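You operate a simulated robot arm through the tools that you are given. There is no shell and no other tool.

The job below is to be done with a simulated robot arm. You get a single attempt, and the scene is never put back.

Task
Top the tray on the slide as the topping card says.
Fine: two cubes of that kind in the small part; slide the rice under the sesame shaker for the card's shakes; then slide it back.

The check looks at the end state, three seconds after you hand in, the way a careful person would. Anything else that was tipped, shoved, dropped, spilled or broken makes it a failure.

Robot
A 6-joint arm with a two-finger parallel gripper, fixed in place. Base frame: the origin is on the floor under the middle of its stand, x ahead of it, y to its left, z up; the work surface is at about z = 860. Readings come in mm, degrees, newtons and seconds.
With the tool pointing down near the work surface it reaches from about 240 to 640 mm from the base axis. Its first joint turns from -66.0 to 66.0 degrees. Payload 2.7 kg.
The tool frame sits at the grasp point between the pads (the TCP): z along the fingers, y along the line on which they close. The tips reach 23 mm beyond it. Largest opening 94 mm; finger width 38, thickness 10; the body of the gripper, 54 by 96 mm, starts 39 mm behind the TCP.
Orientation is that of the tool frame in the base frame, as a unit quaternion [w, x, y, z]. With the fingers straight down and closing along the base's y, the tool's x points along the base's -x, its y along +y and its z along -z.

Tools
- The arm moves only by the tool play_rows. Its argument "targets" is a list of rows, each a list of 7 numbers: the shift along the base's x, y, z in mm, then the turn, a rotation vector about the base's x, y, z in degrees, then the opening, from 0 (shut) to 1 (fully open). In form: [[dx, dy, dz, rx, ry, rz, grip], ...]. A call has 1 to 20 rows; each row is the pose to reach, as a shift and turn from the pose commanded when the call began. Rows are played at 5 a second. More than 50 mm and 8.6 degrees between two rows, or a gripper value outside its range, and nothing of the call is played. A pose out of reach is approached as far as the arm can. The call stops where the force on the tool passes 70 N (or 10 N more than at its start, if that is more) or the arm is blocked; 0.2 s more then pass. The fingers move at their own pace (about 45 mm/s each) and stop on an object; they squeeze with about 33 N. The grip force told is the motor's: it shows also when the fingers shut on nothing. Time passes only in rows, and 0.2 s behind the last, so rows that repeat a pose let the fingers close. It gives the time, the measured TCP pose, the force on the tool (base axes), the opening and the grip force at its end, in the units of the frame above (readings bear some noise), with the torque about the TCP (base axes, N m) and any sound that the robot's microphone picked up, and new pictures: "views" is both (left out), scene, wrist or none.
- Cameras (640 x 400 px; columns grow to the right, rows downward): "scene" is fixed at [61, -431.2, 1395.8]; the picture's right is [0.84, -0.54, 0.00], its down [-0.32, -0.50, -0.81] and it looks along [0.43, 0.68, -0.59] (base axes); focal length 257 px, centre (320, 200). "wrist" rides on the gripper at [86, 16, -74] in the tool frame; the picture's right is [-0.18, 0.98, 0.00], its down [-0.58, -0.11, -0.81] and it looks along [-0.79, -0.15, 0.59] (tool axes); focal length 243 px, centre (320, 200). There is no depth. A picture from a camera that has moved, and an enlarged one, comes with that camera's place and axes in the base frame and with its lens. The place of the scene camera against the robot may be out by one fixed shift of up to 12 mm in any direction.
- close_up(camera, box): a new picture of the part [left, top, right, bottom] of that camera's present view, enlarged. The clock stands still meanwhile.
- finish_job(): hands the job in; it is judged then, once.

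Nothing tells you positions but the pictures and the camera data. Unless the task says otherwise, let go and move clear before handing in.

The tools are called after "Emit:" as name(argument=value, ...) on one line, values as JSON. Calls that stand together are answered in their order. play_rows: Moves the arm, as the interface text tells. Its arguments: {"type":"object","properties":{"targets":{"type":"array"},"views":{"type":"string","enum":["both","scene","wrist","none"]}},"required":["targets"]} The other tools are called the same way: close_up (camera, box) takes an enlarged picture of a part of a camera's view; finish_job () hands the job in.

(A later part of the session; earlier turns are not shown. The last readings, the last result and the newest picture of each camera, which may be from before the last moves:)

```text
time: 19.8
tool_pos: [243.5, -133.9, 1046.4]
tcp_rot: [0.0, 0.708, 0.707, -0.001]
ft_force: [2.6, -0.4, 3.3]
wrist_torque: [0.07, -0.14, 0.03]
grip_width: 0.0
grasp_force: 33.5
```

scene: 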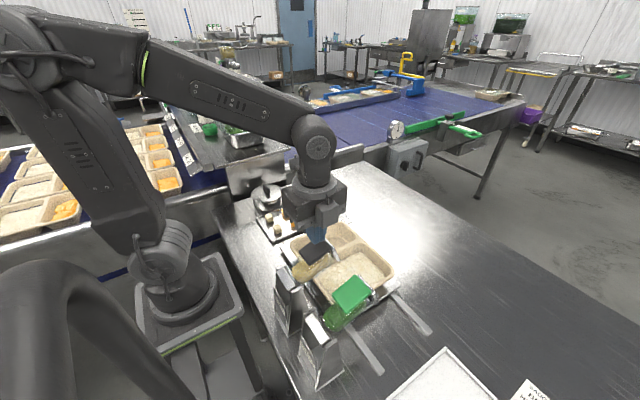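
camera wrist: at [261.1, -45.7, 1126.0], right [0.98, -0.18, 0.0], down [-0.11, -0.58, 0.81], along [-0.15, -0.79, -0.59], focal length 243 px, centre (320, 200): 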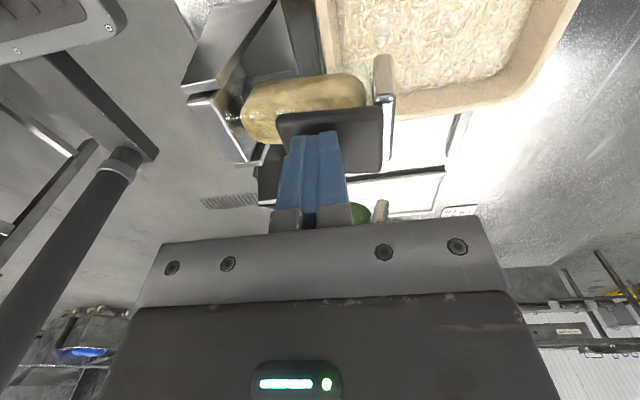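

Emit:
play_rows(targets=[[0, 0, -1.5, 0, 0, 0, 0], [0, 0, -3, 0, 0, 0, 0], [0, 0, -4.5, 0, 0, 0, 0]], views="wrist")

Emit:
close_up(camera="scene", box=[260, 180, 380, 290])

```text
time: 20.6
tool_pos: [244.4, -132.9, 1040.7]
tcp_rot: [0.0, 0.707, 0.707, 0.0]
ft_force: [3.3, 0.1, 3.4]
wrist_torque: [0.04, -0.08, -0.02]
grip_width: 0.0
grasp_force: 33.6
camera wrist: at [261.2, -45.6, 1117.0], right [0.98, -0.18, 0.0], down [-0.11, -0.58, 0.81], along [-0.15, -0.79, -0.59], focal length 243 px, centre (320, 200)
```

wrist: 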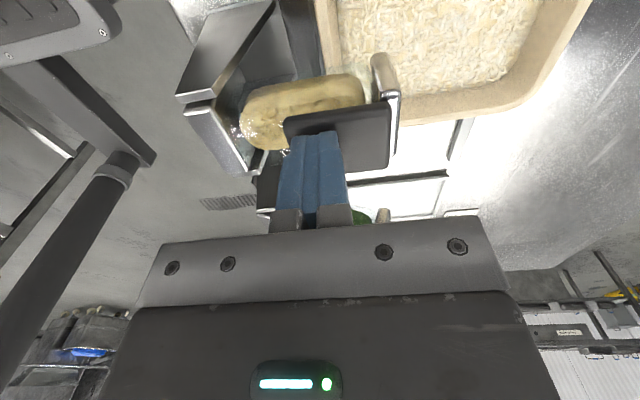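

```text
3.64 times, centred on (320, 235) of scene
camera zoom: at [61.1, -431.2, 1395.8], right [0.84, -0.54, 0.0], down [-0.32, -0.5, -0.81], along [0.43, 0.68, -0.59], focal length 936 px, centre (320, 73)
```

zoom: 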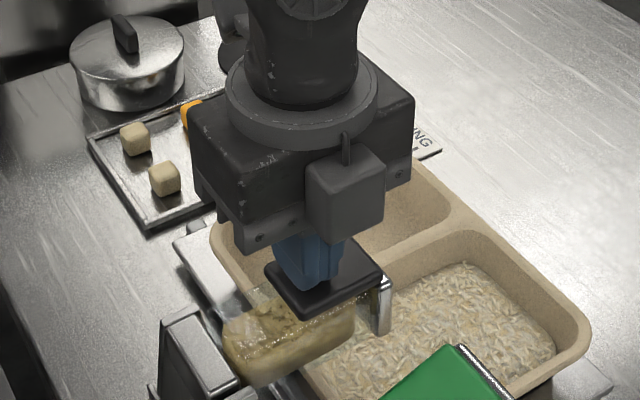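

The shaker is still tipping at low force. I continue the press in small steps.

Emit:
play_rows(targets=[[0, 0, -1.5, 0, 0, 0, 0], [0, 0, -3, 0, 0, 0, 0], [0, 0, -4.5, 0, 0, 0, 0]], views="none")

```text
time: 21.4
tool_pos: [244.9, -133.8, 1037.1]
tcp_rot: [0.001, 0.707, 0.707, 0.0]
ft_force: [8.3, -0.1, 7.4]
wrist_torque: [0.01, -0.09, -0.04]
grip_width: 0.0
grasp_force: 33.2
```

Emit:
close_up(camera="scene", box=[280, 220, 360, 290])

Emit:
close_up(camera="wrist", box=[160, 20, 420, 230])

```text
5.71 times, centred on (320, 255) of scene
camera zoom: at [61.2, -431.2, 1395.8], right [0.84, -0.54, 0.0], down [-0.32, -0.5, -0.81], along [0.43, 0.68, -0.59], focal length 1471 px, centre (320, -114)
```

zoom: 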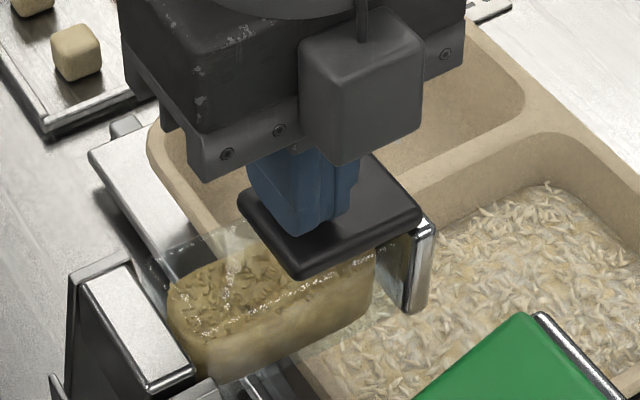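

```text
1.90 times, centred on (290, 125) of wrist
camera zoom: at [261.6, -45.6, 1112.9], right [0.98, -0.18, 0.0], down [-0.11, -0.58, 0.81], along [-0.15, -0.79, -0.59], focal length 462 px, centre (377, 343)
```

zoom: 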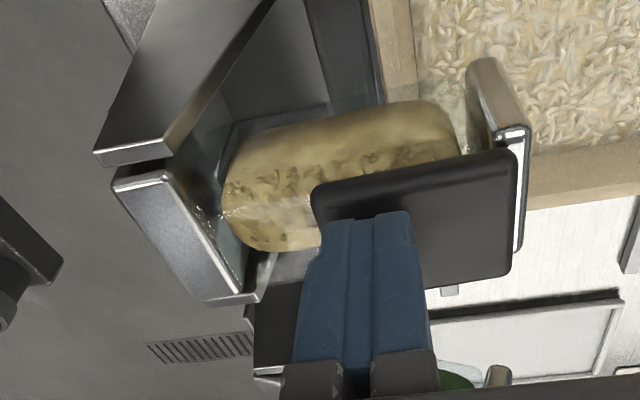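

The pad swings outward as it tips, so the fingertips are now 9 mm behind its centre. I will shift +x along the pad, then keep pressing.

Emit:
play_rows(targets=[[3, 0, 0, 0, 0, 0, 0], [6, 0, 0, 0, 0, 0, 0], [8, 0, 0, 0, 0, 0, 0]], views="none")

```text
time: 22.2
tool_pos: [252.7, -133.5, 1037.1]
tcp_rot: [-0.001, 0.707, 0.707, -0.001]
ft_force: [-0.9, 0.2, 1.8]
wrist_torque: [0.0, 0.07, 0.04]
grip_width: 0.0
grasp_force: 33.2
```

Emit:
play_rows(targets=[[0.3, 0, -1.5, 0, 0, 0, 0], [0.6, 0, -3, 0, 0, 0, 0], [1, 0, -4.5, 0, 0, 0, 0]], views="none")

Emit:
close_up(camera="scene", box=[280, 220, 360, 290])

Emit:
close_up(camera="wrist", box=[160, 20, 420, 230])

```text
time: 23.0
tool_pos: [254.2, -133.7, 1034.7]
tcp_rot: [0.001, 0.707, 0.707, -0.001]
ft_force: [4.4, 3.1, 4.4]
wrist_torque: [0.1, -0.09, -0.08]
grip_width: 0.1
grasp_force: 33.2
```

```text
5.71 times, centred on (320, 255) of scene
camera zoom: at [61.1, -431.1, 1395.9], right [0.84, -0.54, 0.0], down [-0.32, -0.5, -0.81], along [0.43, 0.68, -0.59], focal length 1471 px, centre (320, -114)
```

zoom: 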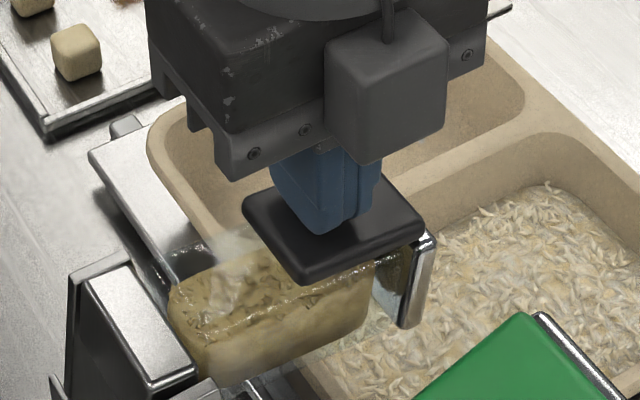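

```text
1.90 times, centred on (290, 125) of wrist
camera zoom: at [270.5, -45.7, 1108.2], right [0.98, -0.18, 0.0], down [-0.11, -0.58, 0.81], along [-0.15, -0.79, -0.59], focal length 462 px, centre (377, 343)
```

zoom: 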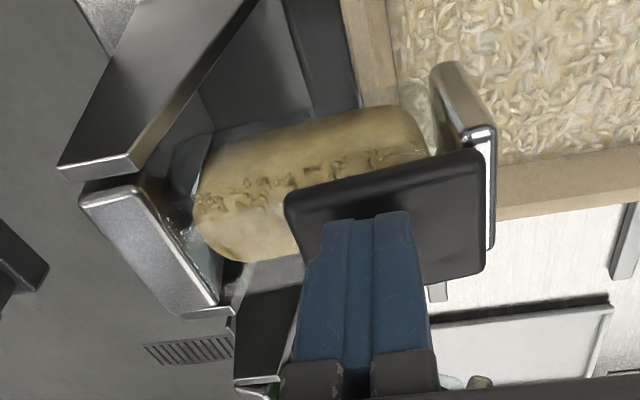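

The fingertips are centred on the pad again. I will keep pressing.

Emit:
play_rows(targets=[[0.2, 0, -1.5, 0, 0, 0, 0], [0.4, 0, -3, 0, 0, 0, 0], [0.6, 0, -4.5, 0, 0, 0, 0]], views="none")

```text
time: 23.8
tool_pos: [254.0, -132.1, 1029.0]
tcp_rot: [0.001, 0.707, 0.707, -0.001]
ft_force: [7.4, -1.6, 6.5]
wrist_torque: [-0.02, -0.08, -0.03]
grip_width: 0.0
grasp_force: 33.4
```

Emit:
play_rows(targets=[[0.3, 0, -1.5, 0, 0, 0, 0], [0.6, 0, -3, 0, 0, 0, 0], [0.9, 0, -4.5, 0, 0, 0, 0]], views="none")

Emit:
close_up(camera="scene", box=[280, 220, 360, 290])

Emit:
close_up(camera="wrist", box=[160, 20, 420, 230])

```text
time: 24.6
tool_pos: [254.5, -134.6, 1024.3]
tcp_rot: [0.0, 0.707, 0.707, 0.0]
ft_force: [8.3, -1.5, 4.6]
wrist_torque: [-0.01, -0.14, -0.02]
grip_width: 0.0
grasp_force: 33.1
```

```text
5.71 times, centred on (320, 255) of scene
camera zoom: at [61.2, -431.2, 1395.8], right [0.84, -0.54, 0.0], down [-0.32, -0.5, -0.81], along [0.43, 0.68, -0.59], focal length 1471 px, centre (320, -114)
```

zoom: 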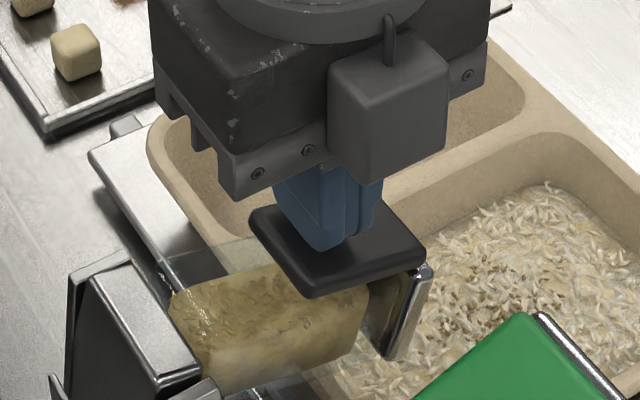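

```text
1.90 times, centred on (290, 125) of wrist
camera zoom: at [271.7, -45.6, 1098.7], right [0.98, -0.18, 0.0], down [-0.11, -0.58, 0.81], along [-0.15, -0.79, -0.59], focal length 462 px, centre (377, 343)
```

zoom: 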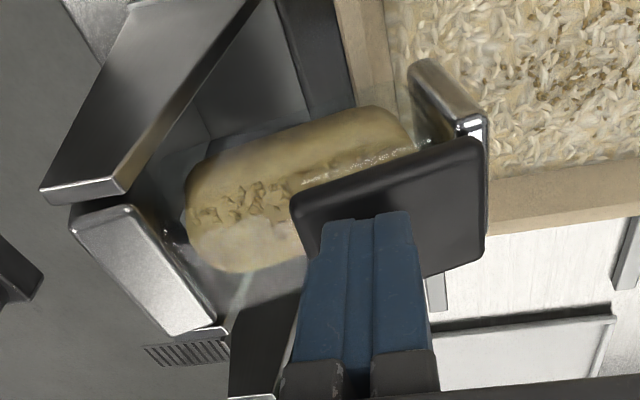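

Brown grains now show on the rice, so the shaker has let out its first shake. I will zoom in to confirm before backing off.

Emit:
close_up(camera="scene", box=[325, 240, 400, 290])

Emit:
close_up(camera="wrist", box=[310, 0, 480, 110])

```text
8.00 times, centred on (362, 265) of scene
camera zoom: at [61.2, -431.2, 1395.8], right [0.84, -0.54, 0.0], down [-0.32, -0.5, -0.81], along [0.43, 0.68, -0.59], focal length 2059 px, centre (-20, -320)
```

zoom: 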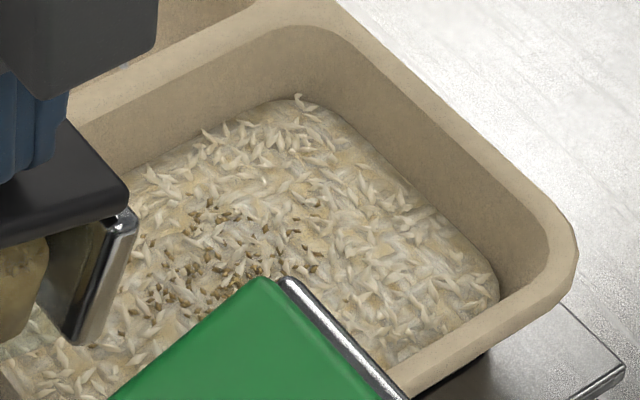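

```text
3.64 times, centred on (395, 55) of wrist
camera zoom: at [271.7, -45.6, 1098.7], right [0.98, -0.18, 0.0], down [-0.11, -0.58, 0.81], along [-0.15, -0.79, -0.59], focal length 882 px, centre (47, 727)
```

zoom: 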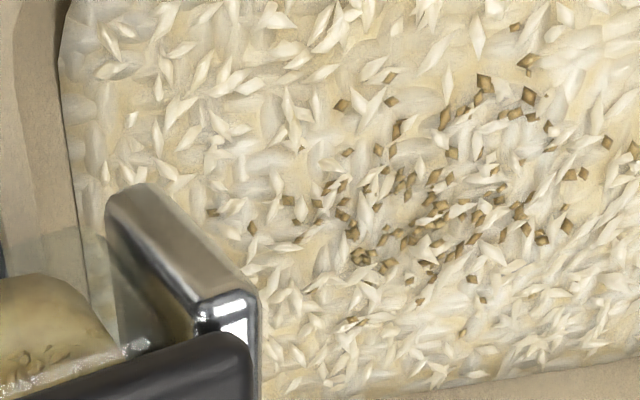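

One shake of sesame is on the rice. I will back off smoothly so the shaker returns to rest, then check it.

Emit:
play_rows(targets=[[-1, 0, 6, 0, 0, 0, 0], [-2, 0, 13, 0, 0, 0, 0], [-4, 0, 20, 0, 0, 0, 0], [-6, 0, 27, 0, 0, 0, 0], [-8, 0, 34, 0, 0, 0, 0], [-9, 0, 41, 0, 0, 0, 0], [-10, 0, 48, 0, 0, 0, 0], [-11, 0, 55, 0, 0, 0, 0], [-11, 0, 62, 0, 0, 0, 0], [-11, 0, 62, 0, 0, 0, 0]], views="both")

Emit:
close_up(camera="scene", box=[260, 180, 400, 300])

Emit:
close_up(camera="wrist", box=[180, 0, 580, 230])

```text
time: 26.8
tool_pos: [242.8, -132.8, 1085.5]
tcp_rot: [0.0, 0.707, 0.707, 0.002]
ft_force: [0.9, -0.3, 1.2]
wrist_torque: [-0.01, -0.01, -0.03]
grip_width: 0.1
grasp_force: 33.1
camera wrist: at [260.6, -46.0, 1160.5], right [0.98, -0.18, 0.0], down [-0.11, -0.58, 0.81], along [-0.15, -0.79, -0.59], focal length 243 px, centre (320, 200)
```

scene: 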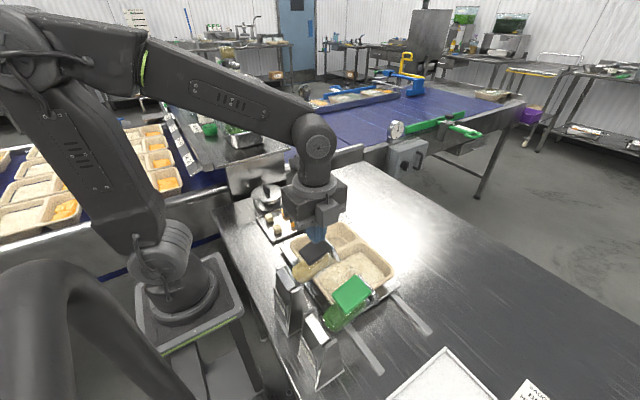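
wrist: 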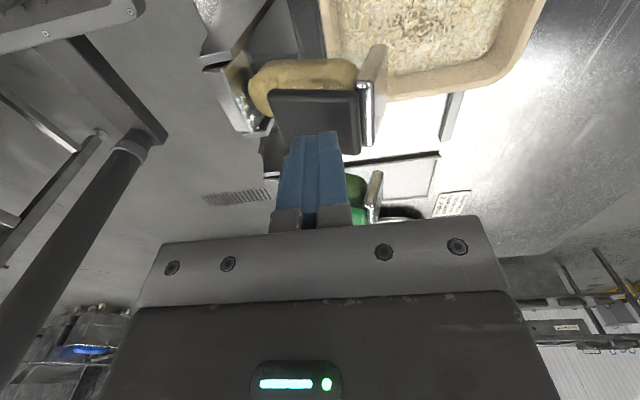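

```text
3.33 times, centred on (330, 240) of scene
camera zoom: at [61.0, -431.2, 1395.8], right [0.84, -0.54, 0.0], down [-0.32, -0.5, -0.81], along [0.43, 0.68, -0.59], focal length 858 px, centre (287, 67)
```

zoom: 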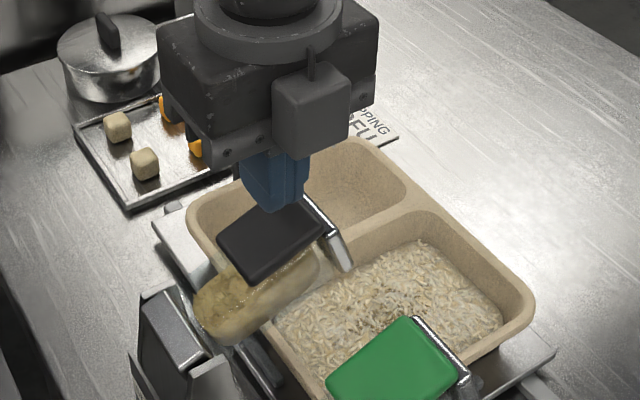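

```text
1.60 times, centred on (380, 115) of wrist
camera zoom: at [260.6, -46.0, 1160.5], right [0.98, -0.18, 0.0], down [-0.11, -0.58, 0.81], along [-0.15, -0.79, -0.59], focal length 388 px, centre (224, 336)
```

zoom: 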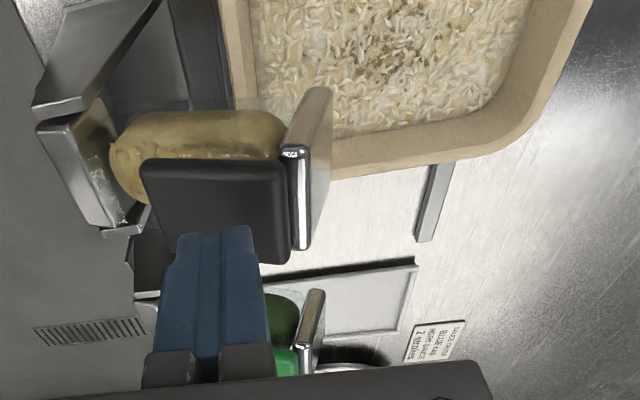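

The shaker has returned to rest. I will record the sesame seen so far, then make the second press along the same path, stopping just short of the trigger height.

Emit:
close_up(camera="wrist", box=[320, 0, 520, 90])

Emit:
play_rows(targets=[[0, 0, -6, 0, 0, 0, 0], [0, 0, -12, 0, 0, 0, 0], [0, 0, -17, 0, 0, 0, 0], [1, 0, -20, 0, 0, 0, 0], [2, 0, -23, 0, 0, 0, 0], [3, 0, -26, 0, 0, 0, 0], [4, 0, -29, 0, 0, 0, 0], [5, 0, -32, 0, 0, 0, 0], [6, 0, -35, 0, 0, 0, 0], [7, 0, -38, 0, 0, 0, 0], [8, 0, -41, 0, 0, 0, 0], [9, 0, -44, 0, 0, 0, 0], [9.7, 0, -47, 0, 0, 0, 0], [10.2, 0, -50, 0, 0, 0, 0], [10.6, 0, -52, 0, 0, 0, 0], [11, 0, -54, 0, 0, 0, 0]], views="none")

Emit:
close_up(camera="wrist", box=[310, 0, 480, 110])

Emit:
close_up(camera="scene", box=[325, 240, 400, 290])

```text
3.20 times, centred on (420, 45) of wrist
camera zoom: at [260.6, -46.0, 1160.5], right [0.98, -0.18, 0.0], down [-0.11, -0.58, 0.81], along [-0.15, -0.79, -0.59], focal length 776 px, centre (0, 696)
```

zoom: 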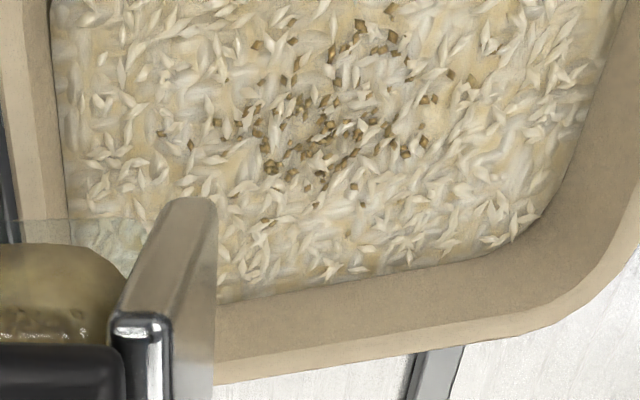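

```text
time: 30.2
tool_pos: [255.3, -133.9, 1032.2]
tcp_rot: [0.001, 0.707, 0.707, 0.0]
ft_force: [5.3, -2.4, 4.5]
wrist_torque: [-0.05, -0.06, -0.03]
grip_width: 0.1
grasp_force: 32.9
```

```text
3.64 times, centred on (395, 55) of wrist
camera zoom: at [271.6, -45.5, 1107.0], right [0.98, -0.18, 0.0], down [-0.11, -0.58, 0.81], along [-0.15, -0.79, -0.59], focal length 882 px, centre (47, 727)
```

zoom: 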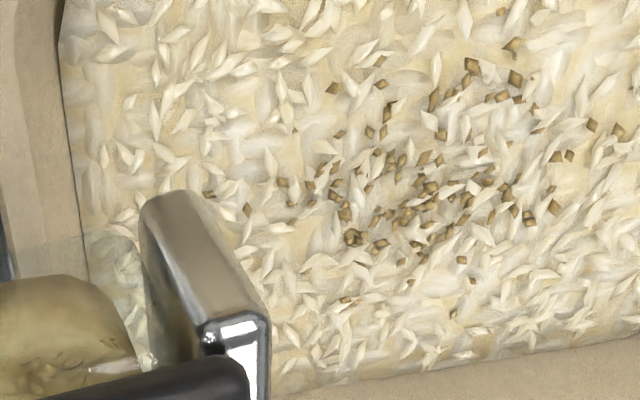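

```text
8.00 times, centred on (362, 265) of scene
camera zoom: at [61.1, -431.3, 1395.8], right [0.84, -0.54, 0.0], down [-0.32, -0.5, -0.81], along [0.43, 0.68, -0.59], focal length 2059 px, centre (-20, -320)
```

zoom: 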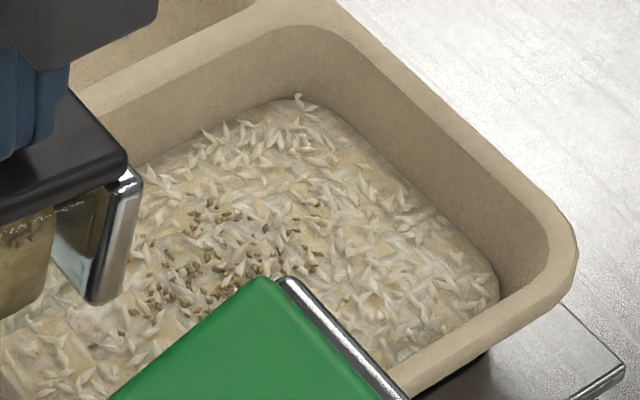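

No new sesame yet at z=1032, which matches the first press. I will press the last few millimetres to trigger the second shake.

Emit:
play_rows(targets=[[0.2, 0, -2, 0, 0, 0, 0], [0.3, 0, -4, 0, 0, 0, 0], [0.4, 0, -6, 0, 0, 0, 0], [0.4, 0, -7.5, 0, 0, 0, 0]], views="none")

Emit:
close_up(camera="wrist", box=[310, 0, 480, 110])

Emit:
close_up(camera="scene", box=[325, 240, 400, 290])

```text
time: 31.2
tool_pos: [255.4, -132.6, 1024.5]
tcp_rot: [0.001, 0.707, 0.707, 0.001]
ft_force: [9.3, 0.2, 5.2]
wrist_torque: [0.0, -0.17, -0.05]
grip_width: 0.0
grasp_force: 33.0
```

```text
3.64 times, centred on (395, 55) of wrist
camera zoom: at [272.2, -45.4, 1099.3], right [0.98, -0.18, 0.0], down [-0.11, -0.58, 0.81], along [-0.15, -0.79, -0.59], focal length 882 px, centre (47, 727)
```

zoom: 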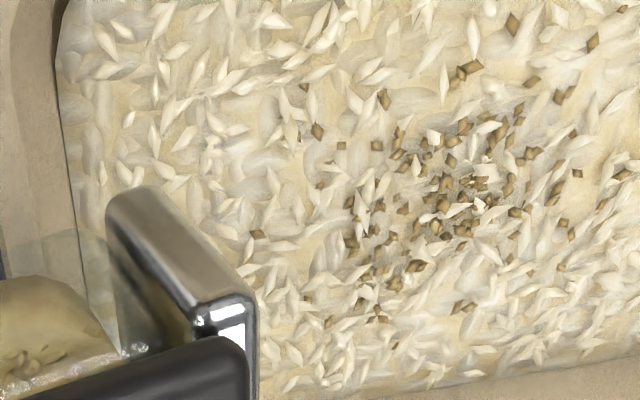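

```text
8.00 times, centred on (362, 265) of scene
camera zoom: at [61.2, -431.2, 1395.8], right [0.84, -0.54, 0.0], down [-0.32, -0.5, -0.81], along [0.43, 0.68, -0.59], focal length 2059 px, centre (-20, -320)
```

zoom: 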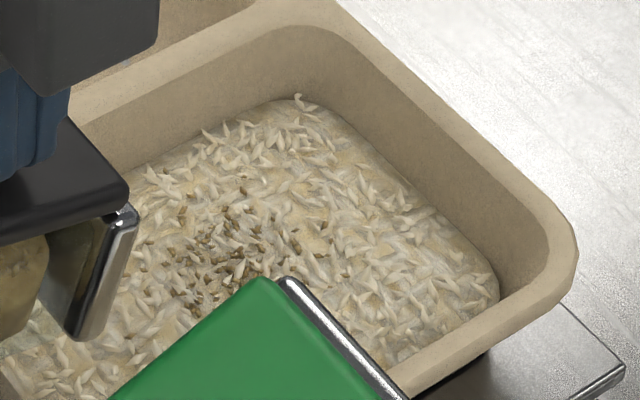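

The sesame pattern changed at the same trigger depth, which I take as the second shake. I will back off smoothly and compare the amount.

Emit:
play_rows(targets=[[-1, 0, 6, 0, 0, 0, 0], [-2, 0, 13, 0, 0, 0, 0], [-4, 0, 20, 0, 0, 0, 0], [-6, 0, 27, 0, 0, 0, 0], [-8, 0, 34, 0, 0, 0, 0], [-9, 0, 41, 0, 0, 0, 0], [-10, 0, 48, 0, 0, 0, 0], [-11, 0, 55, 0, 0, 0, 0], [-11, 0, 62, 0, 0, 0, 0], [-11, 0, 62, 0, 0, 0, 0]], views="both")

Emit:
close_up(camera="wrist", box=[320, 0, 520, 90])

Emit:
close_up(camera="scene", box=[260, 180, 400, 300])

```text
time: 33.4
tool_pos: [243.8, -133.0, 1086.2]
tcp_rot: [0.0, 0.707, 0.708, 0.0]
ft_force: [-0.5, -0.6, 0.3]
wrist_torque: [-0.02, 0.01, 0.0]
grip_width: 0.2
grasp_force: 33.1
camera wrist: at [260.8, -45.6, 1161.4], right [0.98, -0.18, 0.0], down [-0.11, -0.58, 0.81], along [-0.15, -0.79, -0.59], focal length 243 px, centre (320, 200)
```

scene: 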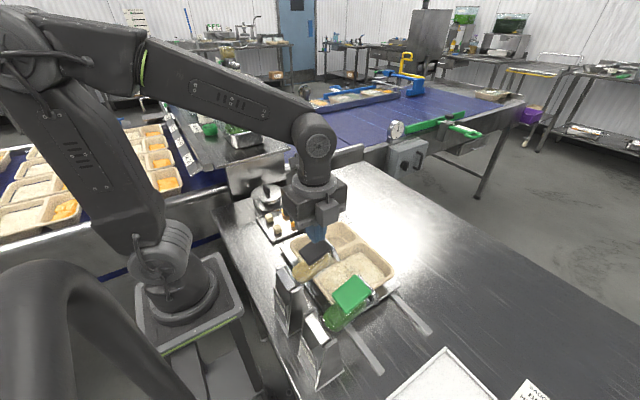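
wrist: 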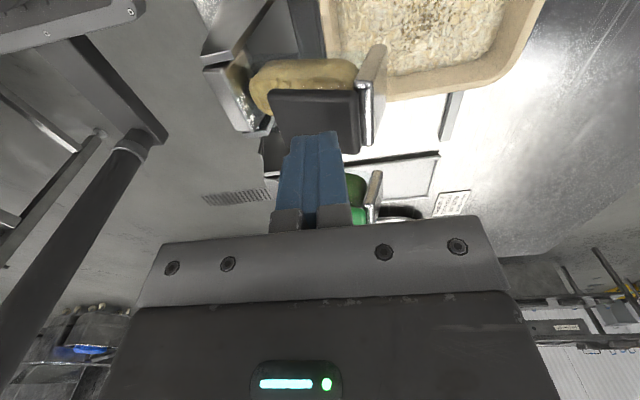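

```text
3.20 times, centred on (420, 45) of wrist
camera zoom: at [260.8, -45.6, 1161.4], right [0.98, -0.18, 0.0], down [-0.11, -0.58, 0.81], along [-0.15, -0.79, -0.59], focal length 776 px, centre (0, 696)
```

zoom: 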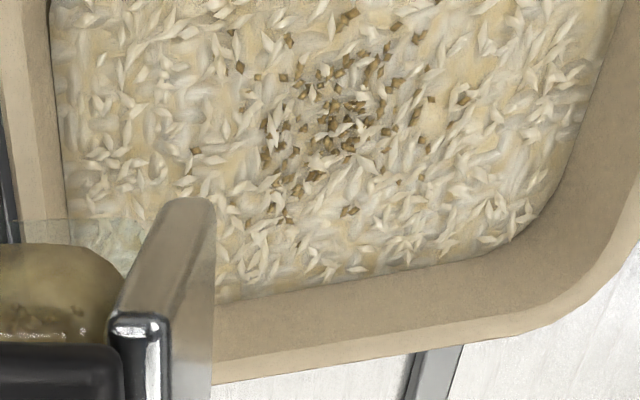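

```text
3.33 times, centred on (330, 240) of scene
camera zoom: at [61.0, -431.2, 1395.8], right [0.84, -0.54, 0.0], down [-0.32, -0.5, -0.81], along [0.43, 0.68, -0.59], focal length 858 px, centre (287, 67)
```

zoom: 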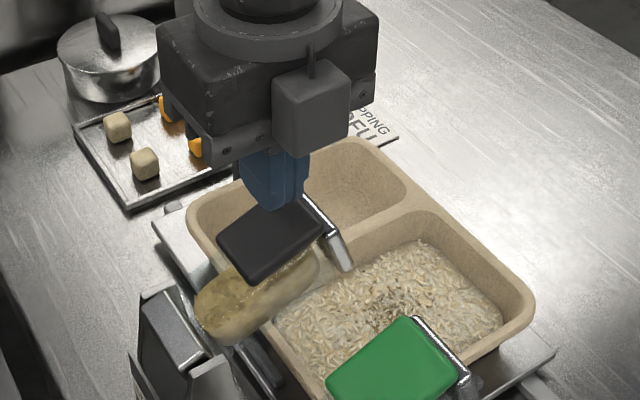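

The second press gave a different, new pattern, and both shakers are back at rest. Next I will lift away and move toward the cube tray to view the cubes with the wrist camera.

Emit:
play_rows(targets=[[0, 5, 30, 0, 0, 0, 0], [5, 20, 65, 0, 0, 0, 0], [15, 60, 75, 0, 0, 0, 0.4], [25, 100, 75, 0, 0, 0, 0.4], [35, 140, 75, 0, 0, 0, 0.4], [45, 180, 75, 0, 0, 0, 0.4], [55, 220, 75, 0, 0, 0, 0.4], [62, 260, 75, 0, 0, 0, 0.4], [66, 295, 75, 0, 0, 0, 0.4], [66, 305, 75, 0, 0, 0, 0.4]], views="both")

Emit:
close_up(camera="wrist", box=[200, 0, 440, 150])

Emit:
close_up(camera="scene", box=[240, 170, 400, 300])

```text
time: 35.6
tool_pos: [310.0, 172.7, 1160.7]
tcp_rot: [0.0, 0.707, 0.707, 0.0]
ft_force: [0.3, 0.2, -0.8]
wrist_torque: [-0.01, 0.01, -0.02]
grip_width: 37.6
grasp_force: 0.1
camera wrist: at [327.1, 260.3, 1236.8], right [0.98, -0.18, 0.0], down [-0.11, -0.58, 0.81], along [-0.15, -0.79, -0.59], focal length 243 px, centre (320, 200)
```

scene: 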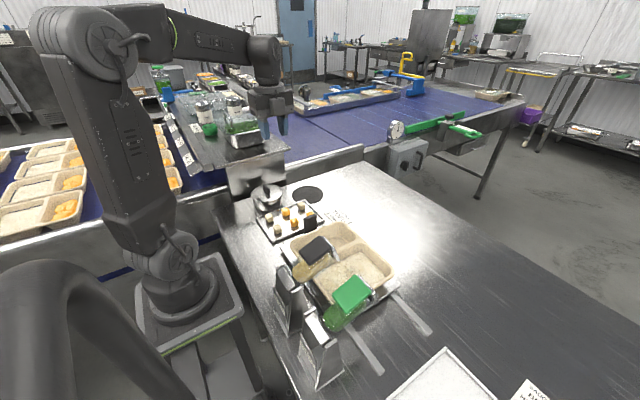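
wrist: 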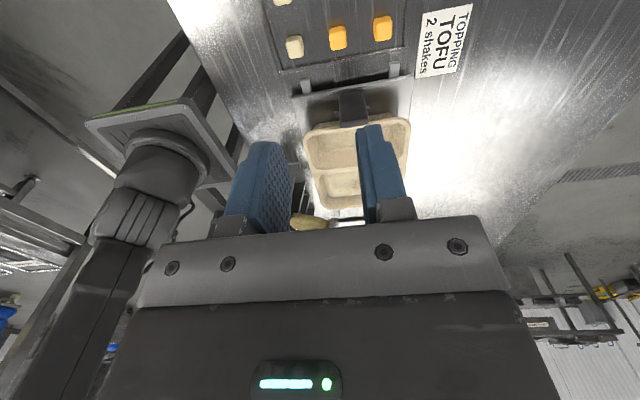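

```text
2.67 times, centred on (320, 75) of wrist
camera zoom: at [327.1, 260.3, 1236.8], right [0.98, -0.18, 0.0], down [-0.11, -0.58, 0.81], along [-0.15, -0.79, -0.59], focal length 647 px, centre (320, 533)
```

zoom: 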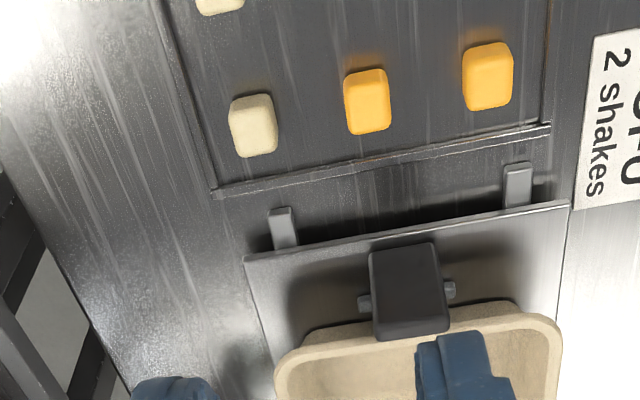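

```text
3.08 times, centred on (320, 235) of scene
camera zoom: at [61.0, -431.2, 1395.8], right [0.84, -0.54, 0.0], down [-0.32, -0.5, -0.81], along [0.43, 0.68, -0.59], focal length 792 px, centre (320, 92)
```

zoom: 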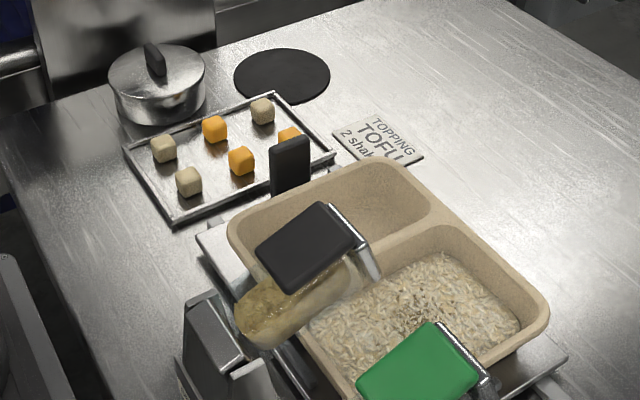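

The wrist view puts the tofu cubes about 15–20 mm further out than the scene camera suggested: near (268,129), (268,188) and (381,188). I will rotate the gripper back to closing along y, so the camera stays on the robot side, and view the cubes again.

Emit:
play_rows(targets=[[-6, -5, 0, 0, 0, 8, 0.4], [-12, -10, 0, 0, 0, 16, 0.4], [-18, -15, 0, 0, 0, 24, 0.4], [-24, -20, 0, 0, 0, 32, 0.4], [-30, -25, 0, 0, 0, 40, 0.4], [-36, -30, 0, 0, 0, 48, 0.4], [-42, -35, 0, 0, 0, 56, 0.4], [-48, -40, 0, 0, 0, 64, 0.4], [-54, -45, 0, 0, 0, 72, 0.4], [-60, -50, 0, 0, 0, 80, 0.4], [-66, -55, 0, 0, 0, 87, 0.4], [-66, -55, 0, 0, 0, 90, 0.4]], views="both")

Emit:
close_up(camera="wrist", box=[200, 0, 440, 150])

```text
time: 38.2
tool_pos: [244.3, 117.7, 1163.1]
tcp_rot: [0.0, -0.001, 1.0, 0.0]
ft_force: [-0.3, 0.1, 0.6]
wrist_torque: [-0.01, 0.02, 0.03]
grip_width: 37.7
grasp_force: 0.0
camera wrist: at [158.3, 133.7, 1236.7], right [0.18, 0.98, 0.0], down [0.58, -0.11, 0.81], along [0.79, -0.15, -0.59], focal length 243 px, centre (320, 200)
```

scene: 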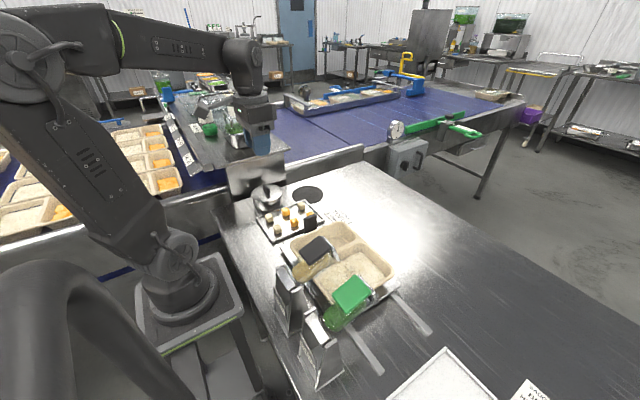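
wrist: 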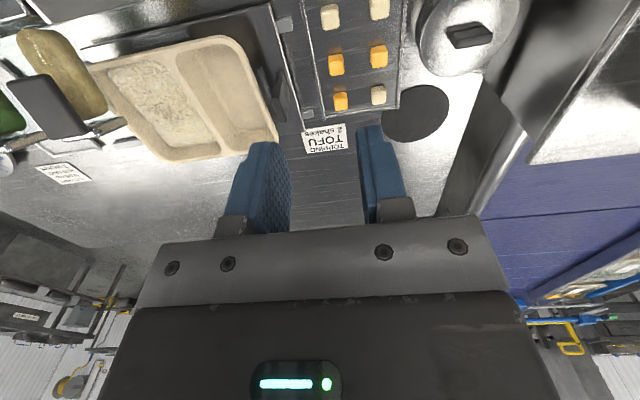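

```text
2.67 times, centred on (320, 75) of wrist
camera zoom: at [158.3, 133.7, 1236.7], right [0.18, 0.98, 0.0], down [0.58, -0.11, 0.81], along [0.79, -0.15, -0.59], focal length 647 px, centre (320, 533)
```

zoom: 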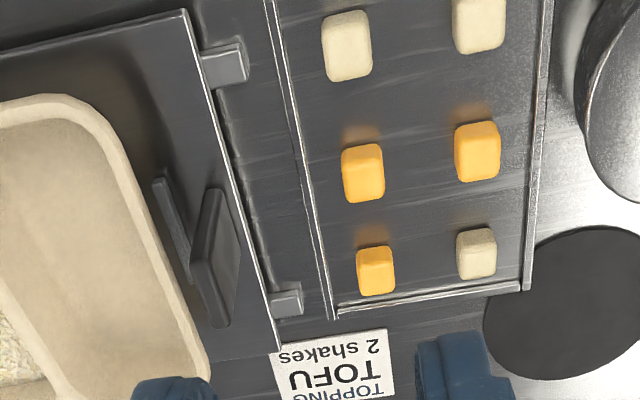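

From this view the cubes form a clear grid: tofu at (267.5,125.5), (268.5,186) and (381.5,185), with the orange ones between. I will go for the far one at (381.5,185) first, hovering above it with the fingers opened to 30 mm.

Emit:
play_rows(targets=[[34, 17, -20, 0, 0, 0, 0.32], [68, 34, -50, 0, 0, 0, 0.32], [102, 51, -80, 0, 0, 0, 0.32], [137, 67, -110, 0, 0, 0, 0.32], [137, 67, -150, 0, 0, 0, 0.32], [137, 67, -190, 0, 0, 0, 0.32], [137, 67, -210, 0, 0, 0, 0.32]], views="both")

Emit:
close_up(camera="wrist", box=[220, 20, 460, 220])

Emit:
close_up(camera="scene", box=[250, 150, 370, 250])

```text
time: 39.8
tool_pos: [381.8, 185.3, 950.4]
tcp_rot: [0.001, 0.0, 1.0, 0.0]
ft_force: [-0.1, -0.7, -0.8]
wrist_torque: [0.0, 0.0, 0.02]
grip_width: 30.1
grasp_force: 0.0
camera wrist: at [295.8, 202.9, 1025.4], right [0.18, 0.98, 0.0], down [0.58, -0.11, 0.81], along [0.79, -0.15, -0.59], focal length 243 px, centre (320, 200)
```

scene: 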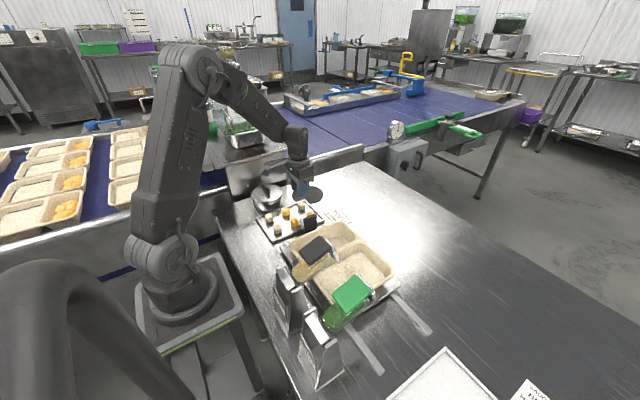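
wrist: 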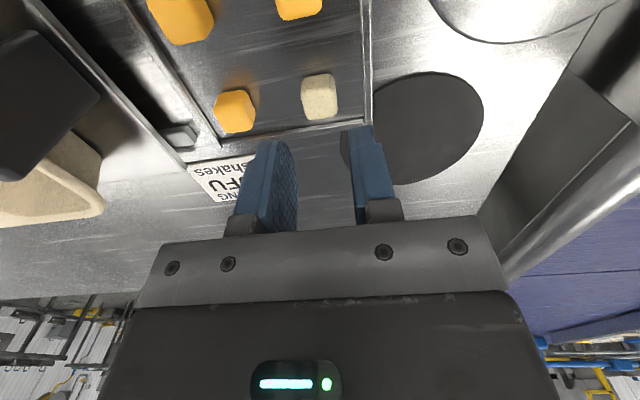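

```text
2.00 times, centred on (340, 120) of wrist
camera zoom: at [295.8, 202.9, 1025.4], right [0.18, 0.98, 0.0], down [0.58, -0.11, 0.81], along [0.79, -0.15, -0.59], focal length 485 px, centre (280, 360)
```

zoom: 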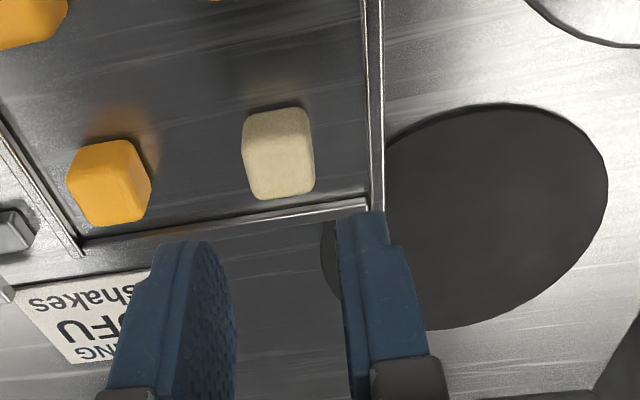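

```text
4.00 times, centred on (310, 200) of scene
camera zoom: at [61.0, -431.2, 1395.8], right [0.84, -0.54, 0.0], down [-0.32, -0.5, -0.81], along [0.43, 0.68, -0.59], focal length 1029 px, centre (360, 200)
```

zoom: 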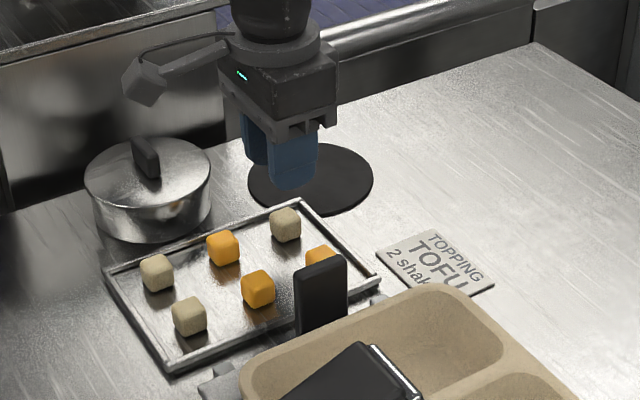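

The cube is confirmed at about (383,186), right under the fingers. I will lower to z≈890, close and lift a little.

Emit:
play_rows(targets=[[1, 0.5, -20, 0, 0, 0, 0.32], [1.5, 0.7, -40, 0, 0, 0, 0.32], [1.5, 0.7, -52, 0, 0, 0, 0.32], [1.5, 0.7, -60, 0, 0, 0, 0.32], [1.5, 0.7, -60, 0, 0, 0, 0.15], [1.5, 0.7, -60, 0, 0, 0, 0.15], [1.5, 0.7, -60, 0, 0, 0, 0.15]], views="both")

Emit:
close_up(camera="scene", box=[250, 150, 370, 250])

```text
time: 41.4
tool_pos: [383.5, 184.6, 891.8]
tcp_rot: [0.0, 0.0, 1.0, 0.0]
ft_force: [0.2, -0.2, -0.6]
wrist_torque: [0.01, 0.0, 0.0]
grip_width: 19.9
grasp_force: 33.3
camera wrist: at [297.1, 201.9, 966.3], right [0.18, 0.98, 0.0], down [0.58, -0.11, 0.81], along [0.79, -0.15, -0.59], focal length 243 px, centre (320, 200)
```

scene: 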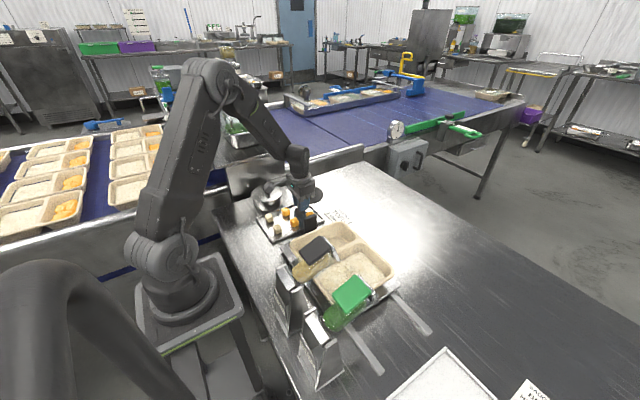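
wrist: 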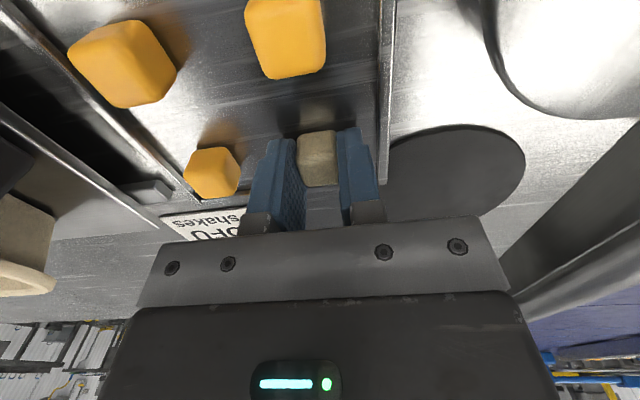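

```text
4.00 times, centred on (310, 200) of scene
camera zoom: at [61.0, -431.2, 1395.8], right [0.84, -0.54, 0.0], down [-0.32, -0.5, -0.81], along [0.43, 0.68, -0.59], focal length 1029 px, centre (360, 200)
```

zoom: 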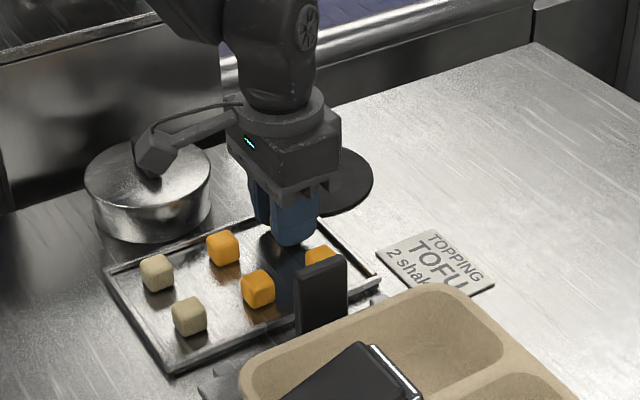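

The tofu cube is gripped (19.9 mm wide). I will lift it straight up and carry it over to the small compartment, hovering there.

Emit:
play_rows(targets=[[0, 0, 15, 0, 0, 0, 0.15], [0, 0, 45, 0, 0, 0, 0.15], [0, 0, 85, 0, 0, 0, 0.15], [0, 0, 125, 0, 0, 0, 0.15], [-1, -40, 130, 0, 0, 0, 0.15], [-2, -80, 130, 0, 0, 0, 0.15], [-4, -120, 130, 0, 0, 0, 0.15], [-6, -160, 130, 0, 0, 0, 0.15], [-8, -195, 130, 0, 0, 0, 0.15], [-8.5, -216, 130, 0, 0, 0, 0.15]], views="both")

Emit:
close_up(camera="wrist", box=[180, 0, 460, 200])

Emit:
close_up(camera="scene", box=[250, 170, 410, 300])

```text
time: 43.6
tool_pos: [372.8, -31.1, 1021.0]
tcp_rot: [0.001, 0.0, 1.0, 0.001]
ft_force: [-0.1, -0.1, -0.4]
wrist_torque: [-0.01, 0.03, 0.0]
grip_width: 20.0
grasp_force: 33.2
camera wrist: at [287.4, -15.1, 1095.9], right [0.18, 0.98, 0.0], down [0.58, -0.11, 0.81], along [0.79, -0.15, -0.59], focal length 243 px, centre (320, 200)
```

scene: 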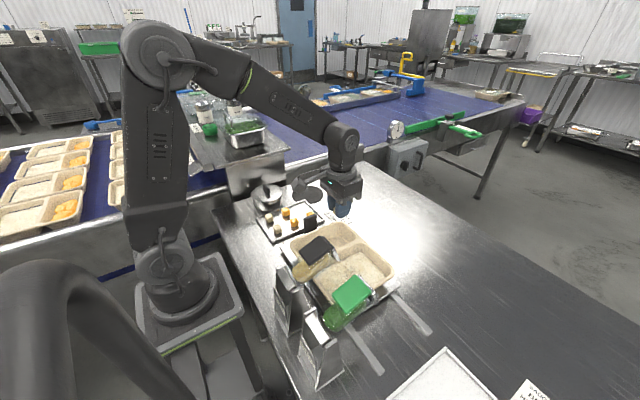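
wrist: 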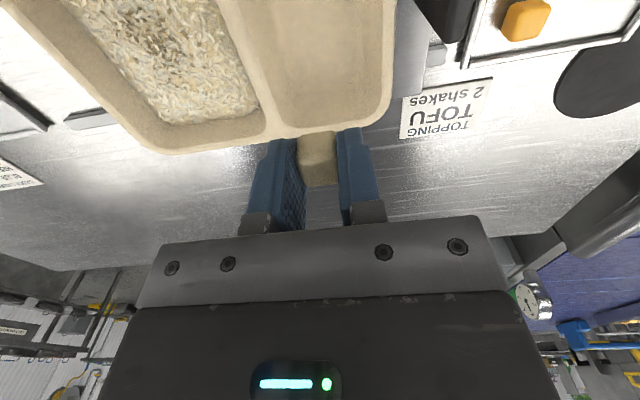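

```text
2.00 times, centred on (320, 100) of wrist
camera zoom: at [287.4, -15.1, 1095.9], right [0.18, 0.98, 0.0], down [0.58, -0.11, 0.81], along [0.79, -0.15, -0.59], focal length 485 px, centre (320, 400)
```

zoom: 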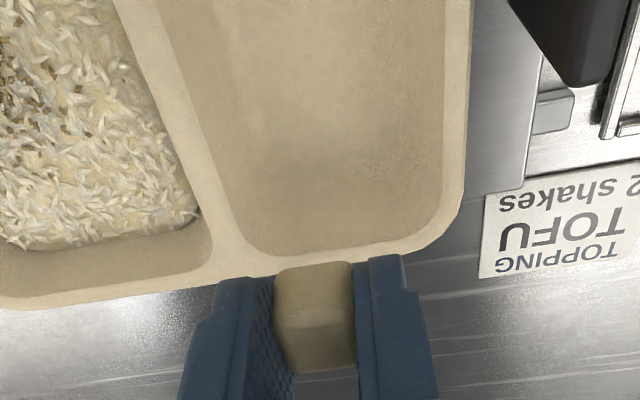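

```text
3.08 times, centred on (330, 235) of scene
camera zoom: at [61.0, -431.2, 1395.8], right [0.84, -0.54, 0.0], down [-0.32, -0.5, -0.81], along [0.43, 0.68, -0.59], focal length 792 px, centre (289, 92)
```

zoom: 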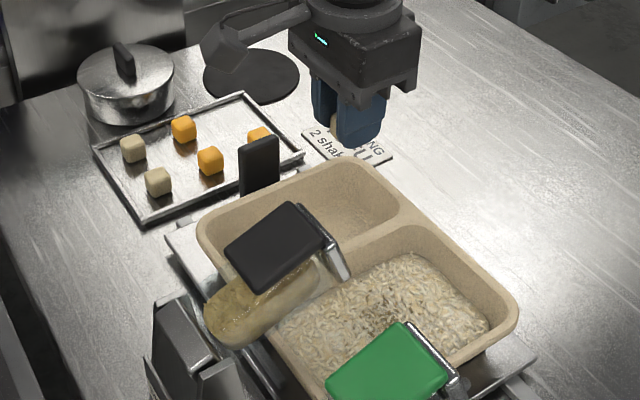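

The hovering cube is over the compartment; its inner opening spans about y -73 to +13 and x up to 421. I will lower slowly toward the floor and watch for contact.

Emit:
play_rows(targets=[[0, 0.5, -35, 0, 0, 0, 0.15], [0, 0.5, -70, 0, 0, 0, 0.15], [0, 0.5, -95, 0, 0, 0, 0.15], [0, 0.5, -105, 0, 0, 0, 0.15], [0, 0.5, -111, 0, 0, 0, 0.15]], views="wrist")

Emit:
close_up(camera="scene", box=[290, 190, 390, 270])

```text
time: 44.8
tool_pos: [375.3, -31.4, 910.6]
tcp_rot: [0.0, 0.0, 1.0, 0.0]
ft_force: [-0.2, 0.0, -0.5]
wrist_torque: [-0.01, 0.0, -0.04]
grip_width: 20.0
grasp_force: 33.1
camera wrist: at [288.8, -13.9, 984.5], right [0.18, 0.98, 0.0], down [0.58, -0.11, 0.81], along [0.79, -0.15, -0.59], focal length 243 px, centre (320, 200)
```

wrist: 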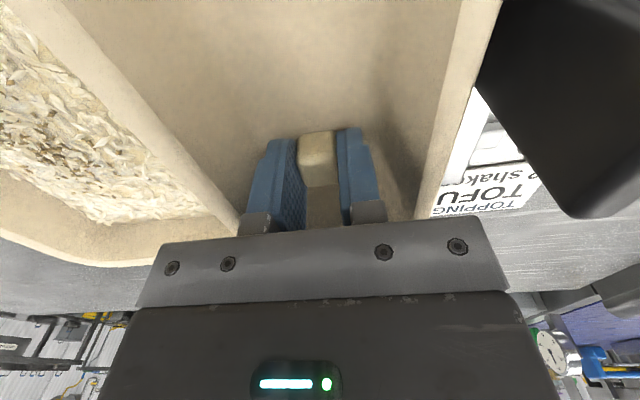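

```text
5.00 times, centred on (340, 230) of scene
camera zoom: at [61.0, -431.2, 1395.8], right [0.84, -0.54, 0.0], down [-0.32, -0.5, -0.81], along [0.43, 0.68, -0.59], focal length 1287 px, centre (220, 50)
```

zoom: 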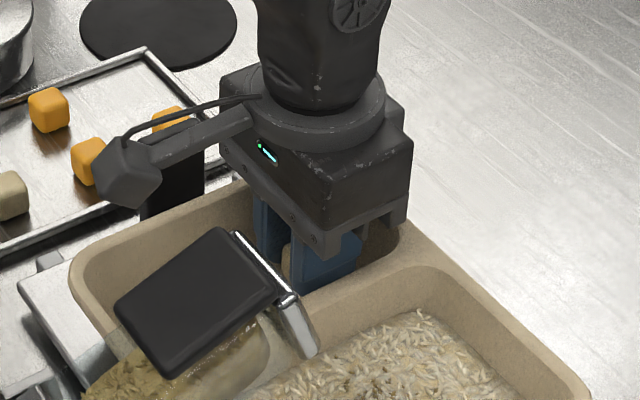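

The cube is inside the compartment, not yet touching. I will lower in small steps.

Emit:
play_rows(targets=[[0, 0, -1.5, 0, 0, 0, 0.15], [0, 0, -3, 0, 0, 0, 0.15], [0, 0, -4.5, 0, 0, 0, 0.15]], views="none")

```text
time: 45.6
tool_pos: [375.3, -31.6, 907.5]
tcp_rot: [0.004, -0.001, 1.0, 0.0]
ft_force: [-5.3, -1.0, 41.7]
wrist_torque: [-0.02, 0.27, -0.03]
grip_width: 20.1
grasp_force: 32.7
```

The cube has touched the floor at about z=908. I will ease up slightly, open, and let it rest, then rise.

Emit:
play_rows(targets=[[0, 0, 1.5, 0, 0, 0, 0.15], [0, 0, 1.8, 0, 0, 0, 0.15], [0, 0, 1.8, 0, 0, 0, 0.33], [0, 0, 1.8, 0, 0, 0, 0.33], [0, 0, 1.8, 0, 0, 0, 0.33], [0, 0, 20, 0, 0, 0, 0.33], [0, 0, 50, 0, 0, 0, 0.33], [0, 0, 90, 0, 0, 0, 0.33], [0, 0, 120, 0, 0, 0, 0.33]], views="both")

Emit:
close_up(camera="wrist", box=[180, 0, 460, 200])

Emit:
close_up(camera="scene", box=[250, 170, 410, 300])

```text
time: 47.6
tool_pos: [374.3, -30.5, 1025.6]
tcp_rot: [0.0, -0.001, 1.0, 0.0]
ft_force: [0.5, -0.5, 0.1]
wrist_torque: [0.0, -0.01, -0.03]
grip_width: 31.0
grasp_force: 0.1
camera wrist: at [287.9, -13.5, 1100.6], right [0.18, 0.98, 0.0], down [0.58, -0.11, 0.81], along [0.79, -0.15, -0.59], focal length 243 px, centre (320, 200)
```

scene: 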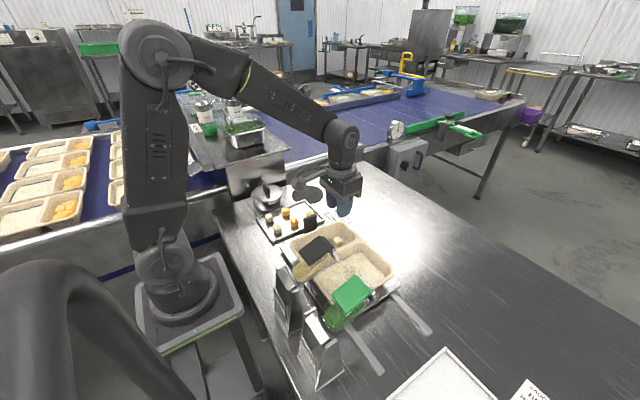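
wrist: 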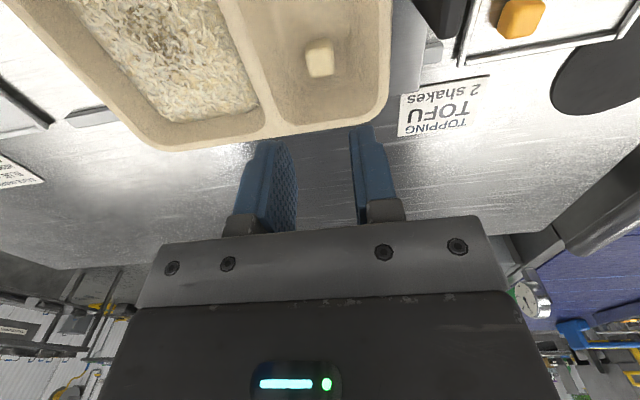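

```text
2.00 times, centred on (320, 100) of wrist
camera zoom: at [287.9, -13.5, 1100.6], right [0.18, 0.98, 0.0], down [0.58, -0.11, 0.81], along [0.79, -0.15, -0.59], focal length 485 px, centre (320, 400)
```

zoom: 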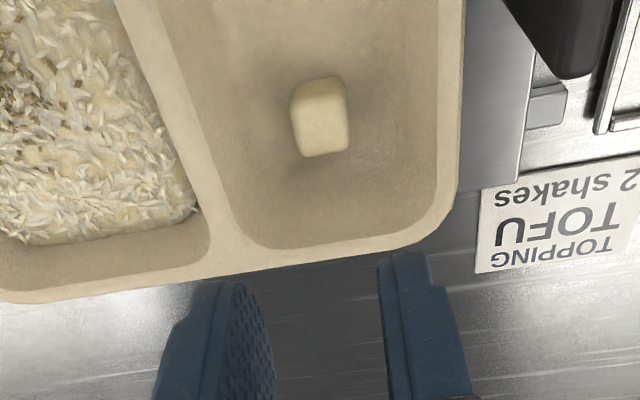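

```text
3.08 times, centred on (330, 235) of scene
camera zoom: at [61.0, -431.2, 1395.8], right [0.84, -0.54, 0.0], down [-0.32, -0.5, -0.81], along [0.43, 0.68, -0.59], focal length 792 px, centre (289, 92)
```

zoom: 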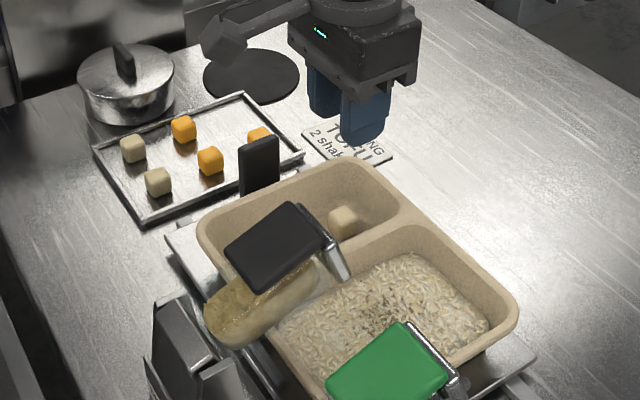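

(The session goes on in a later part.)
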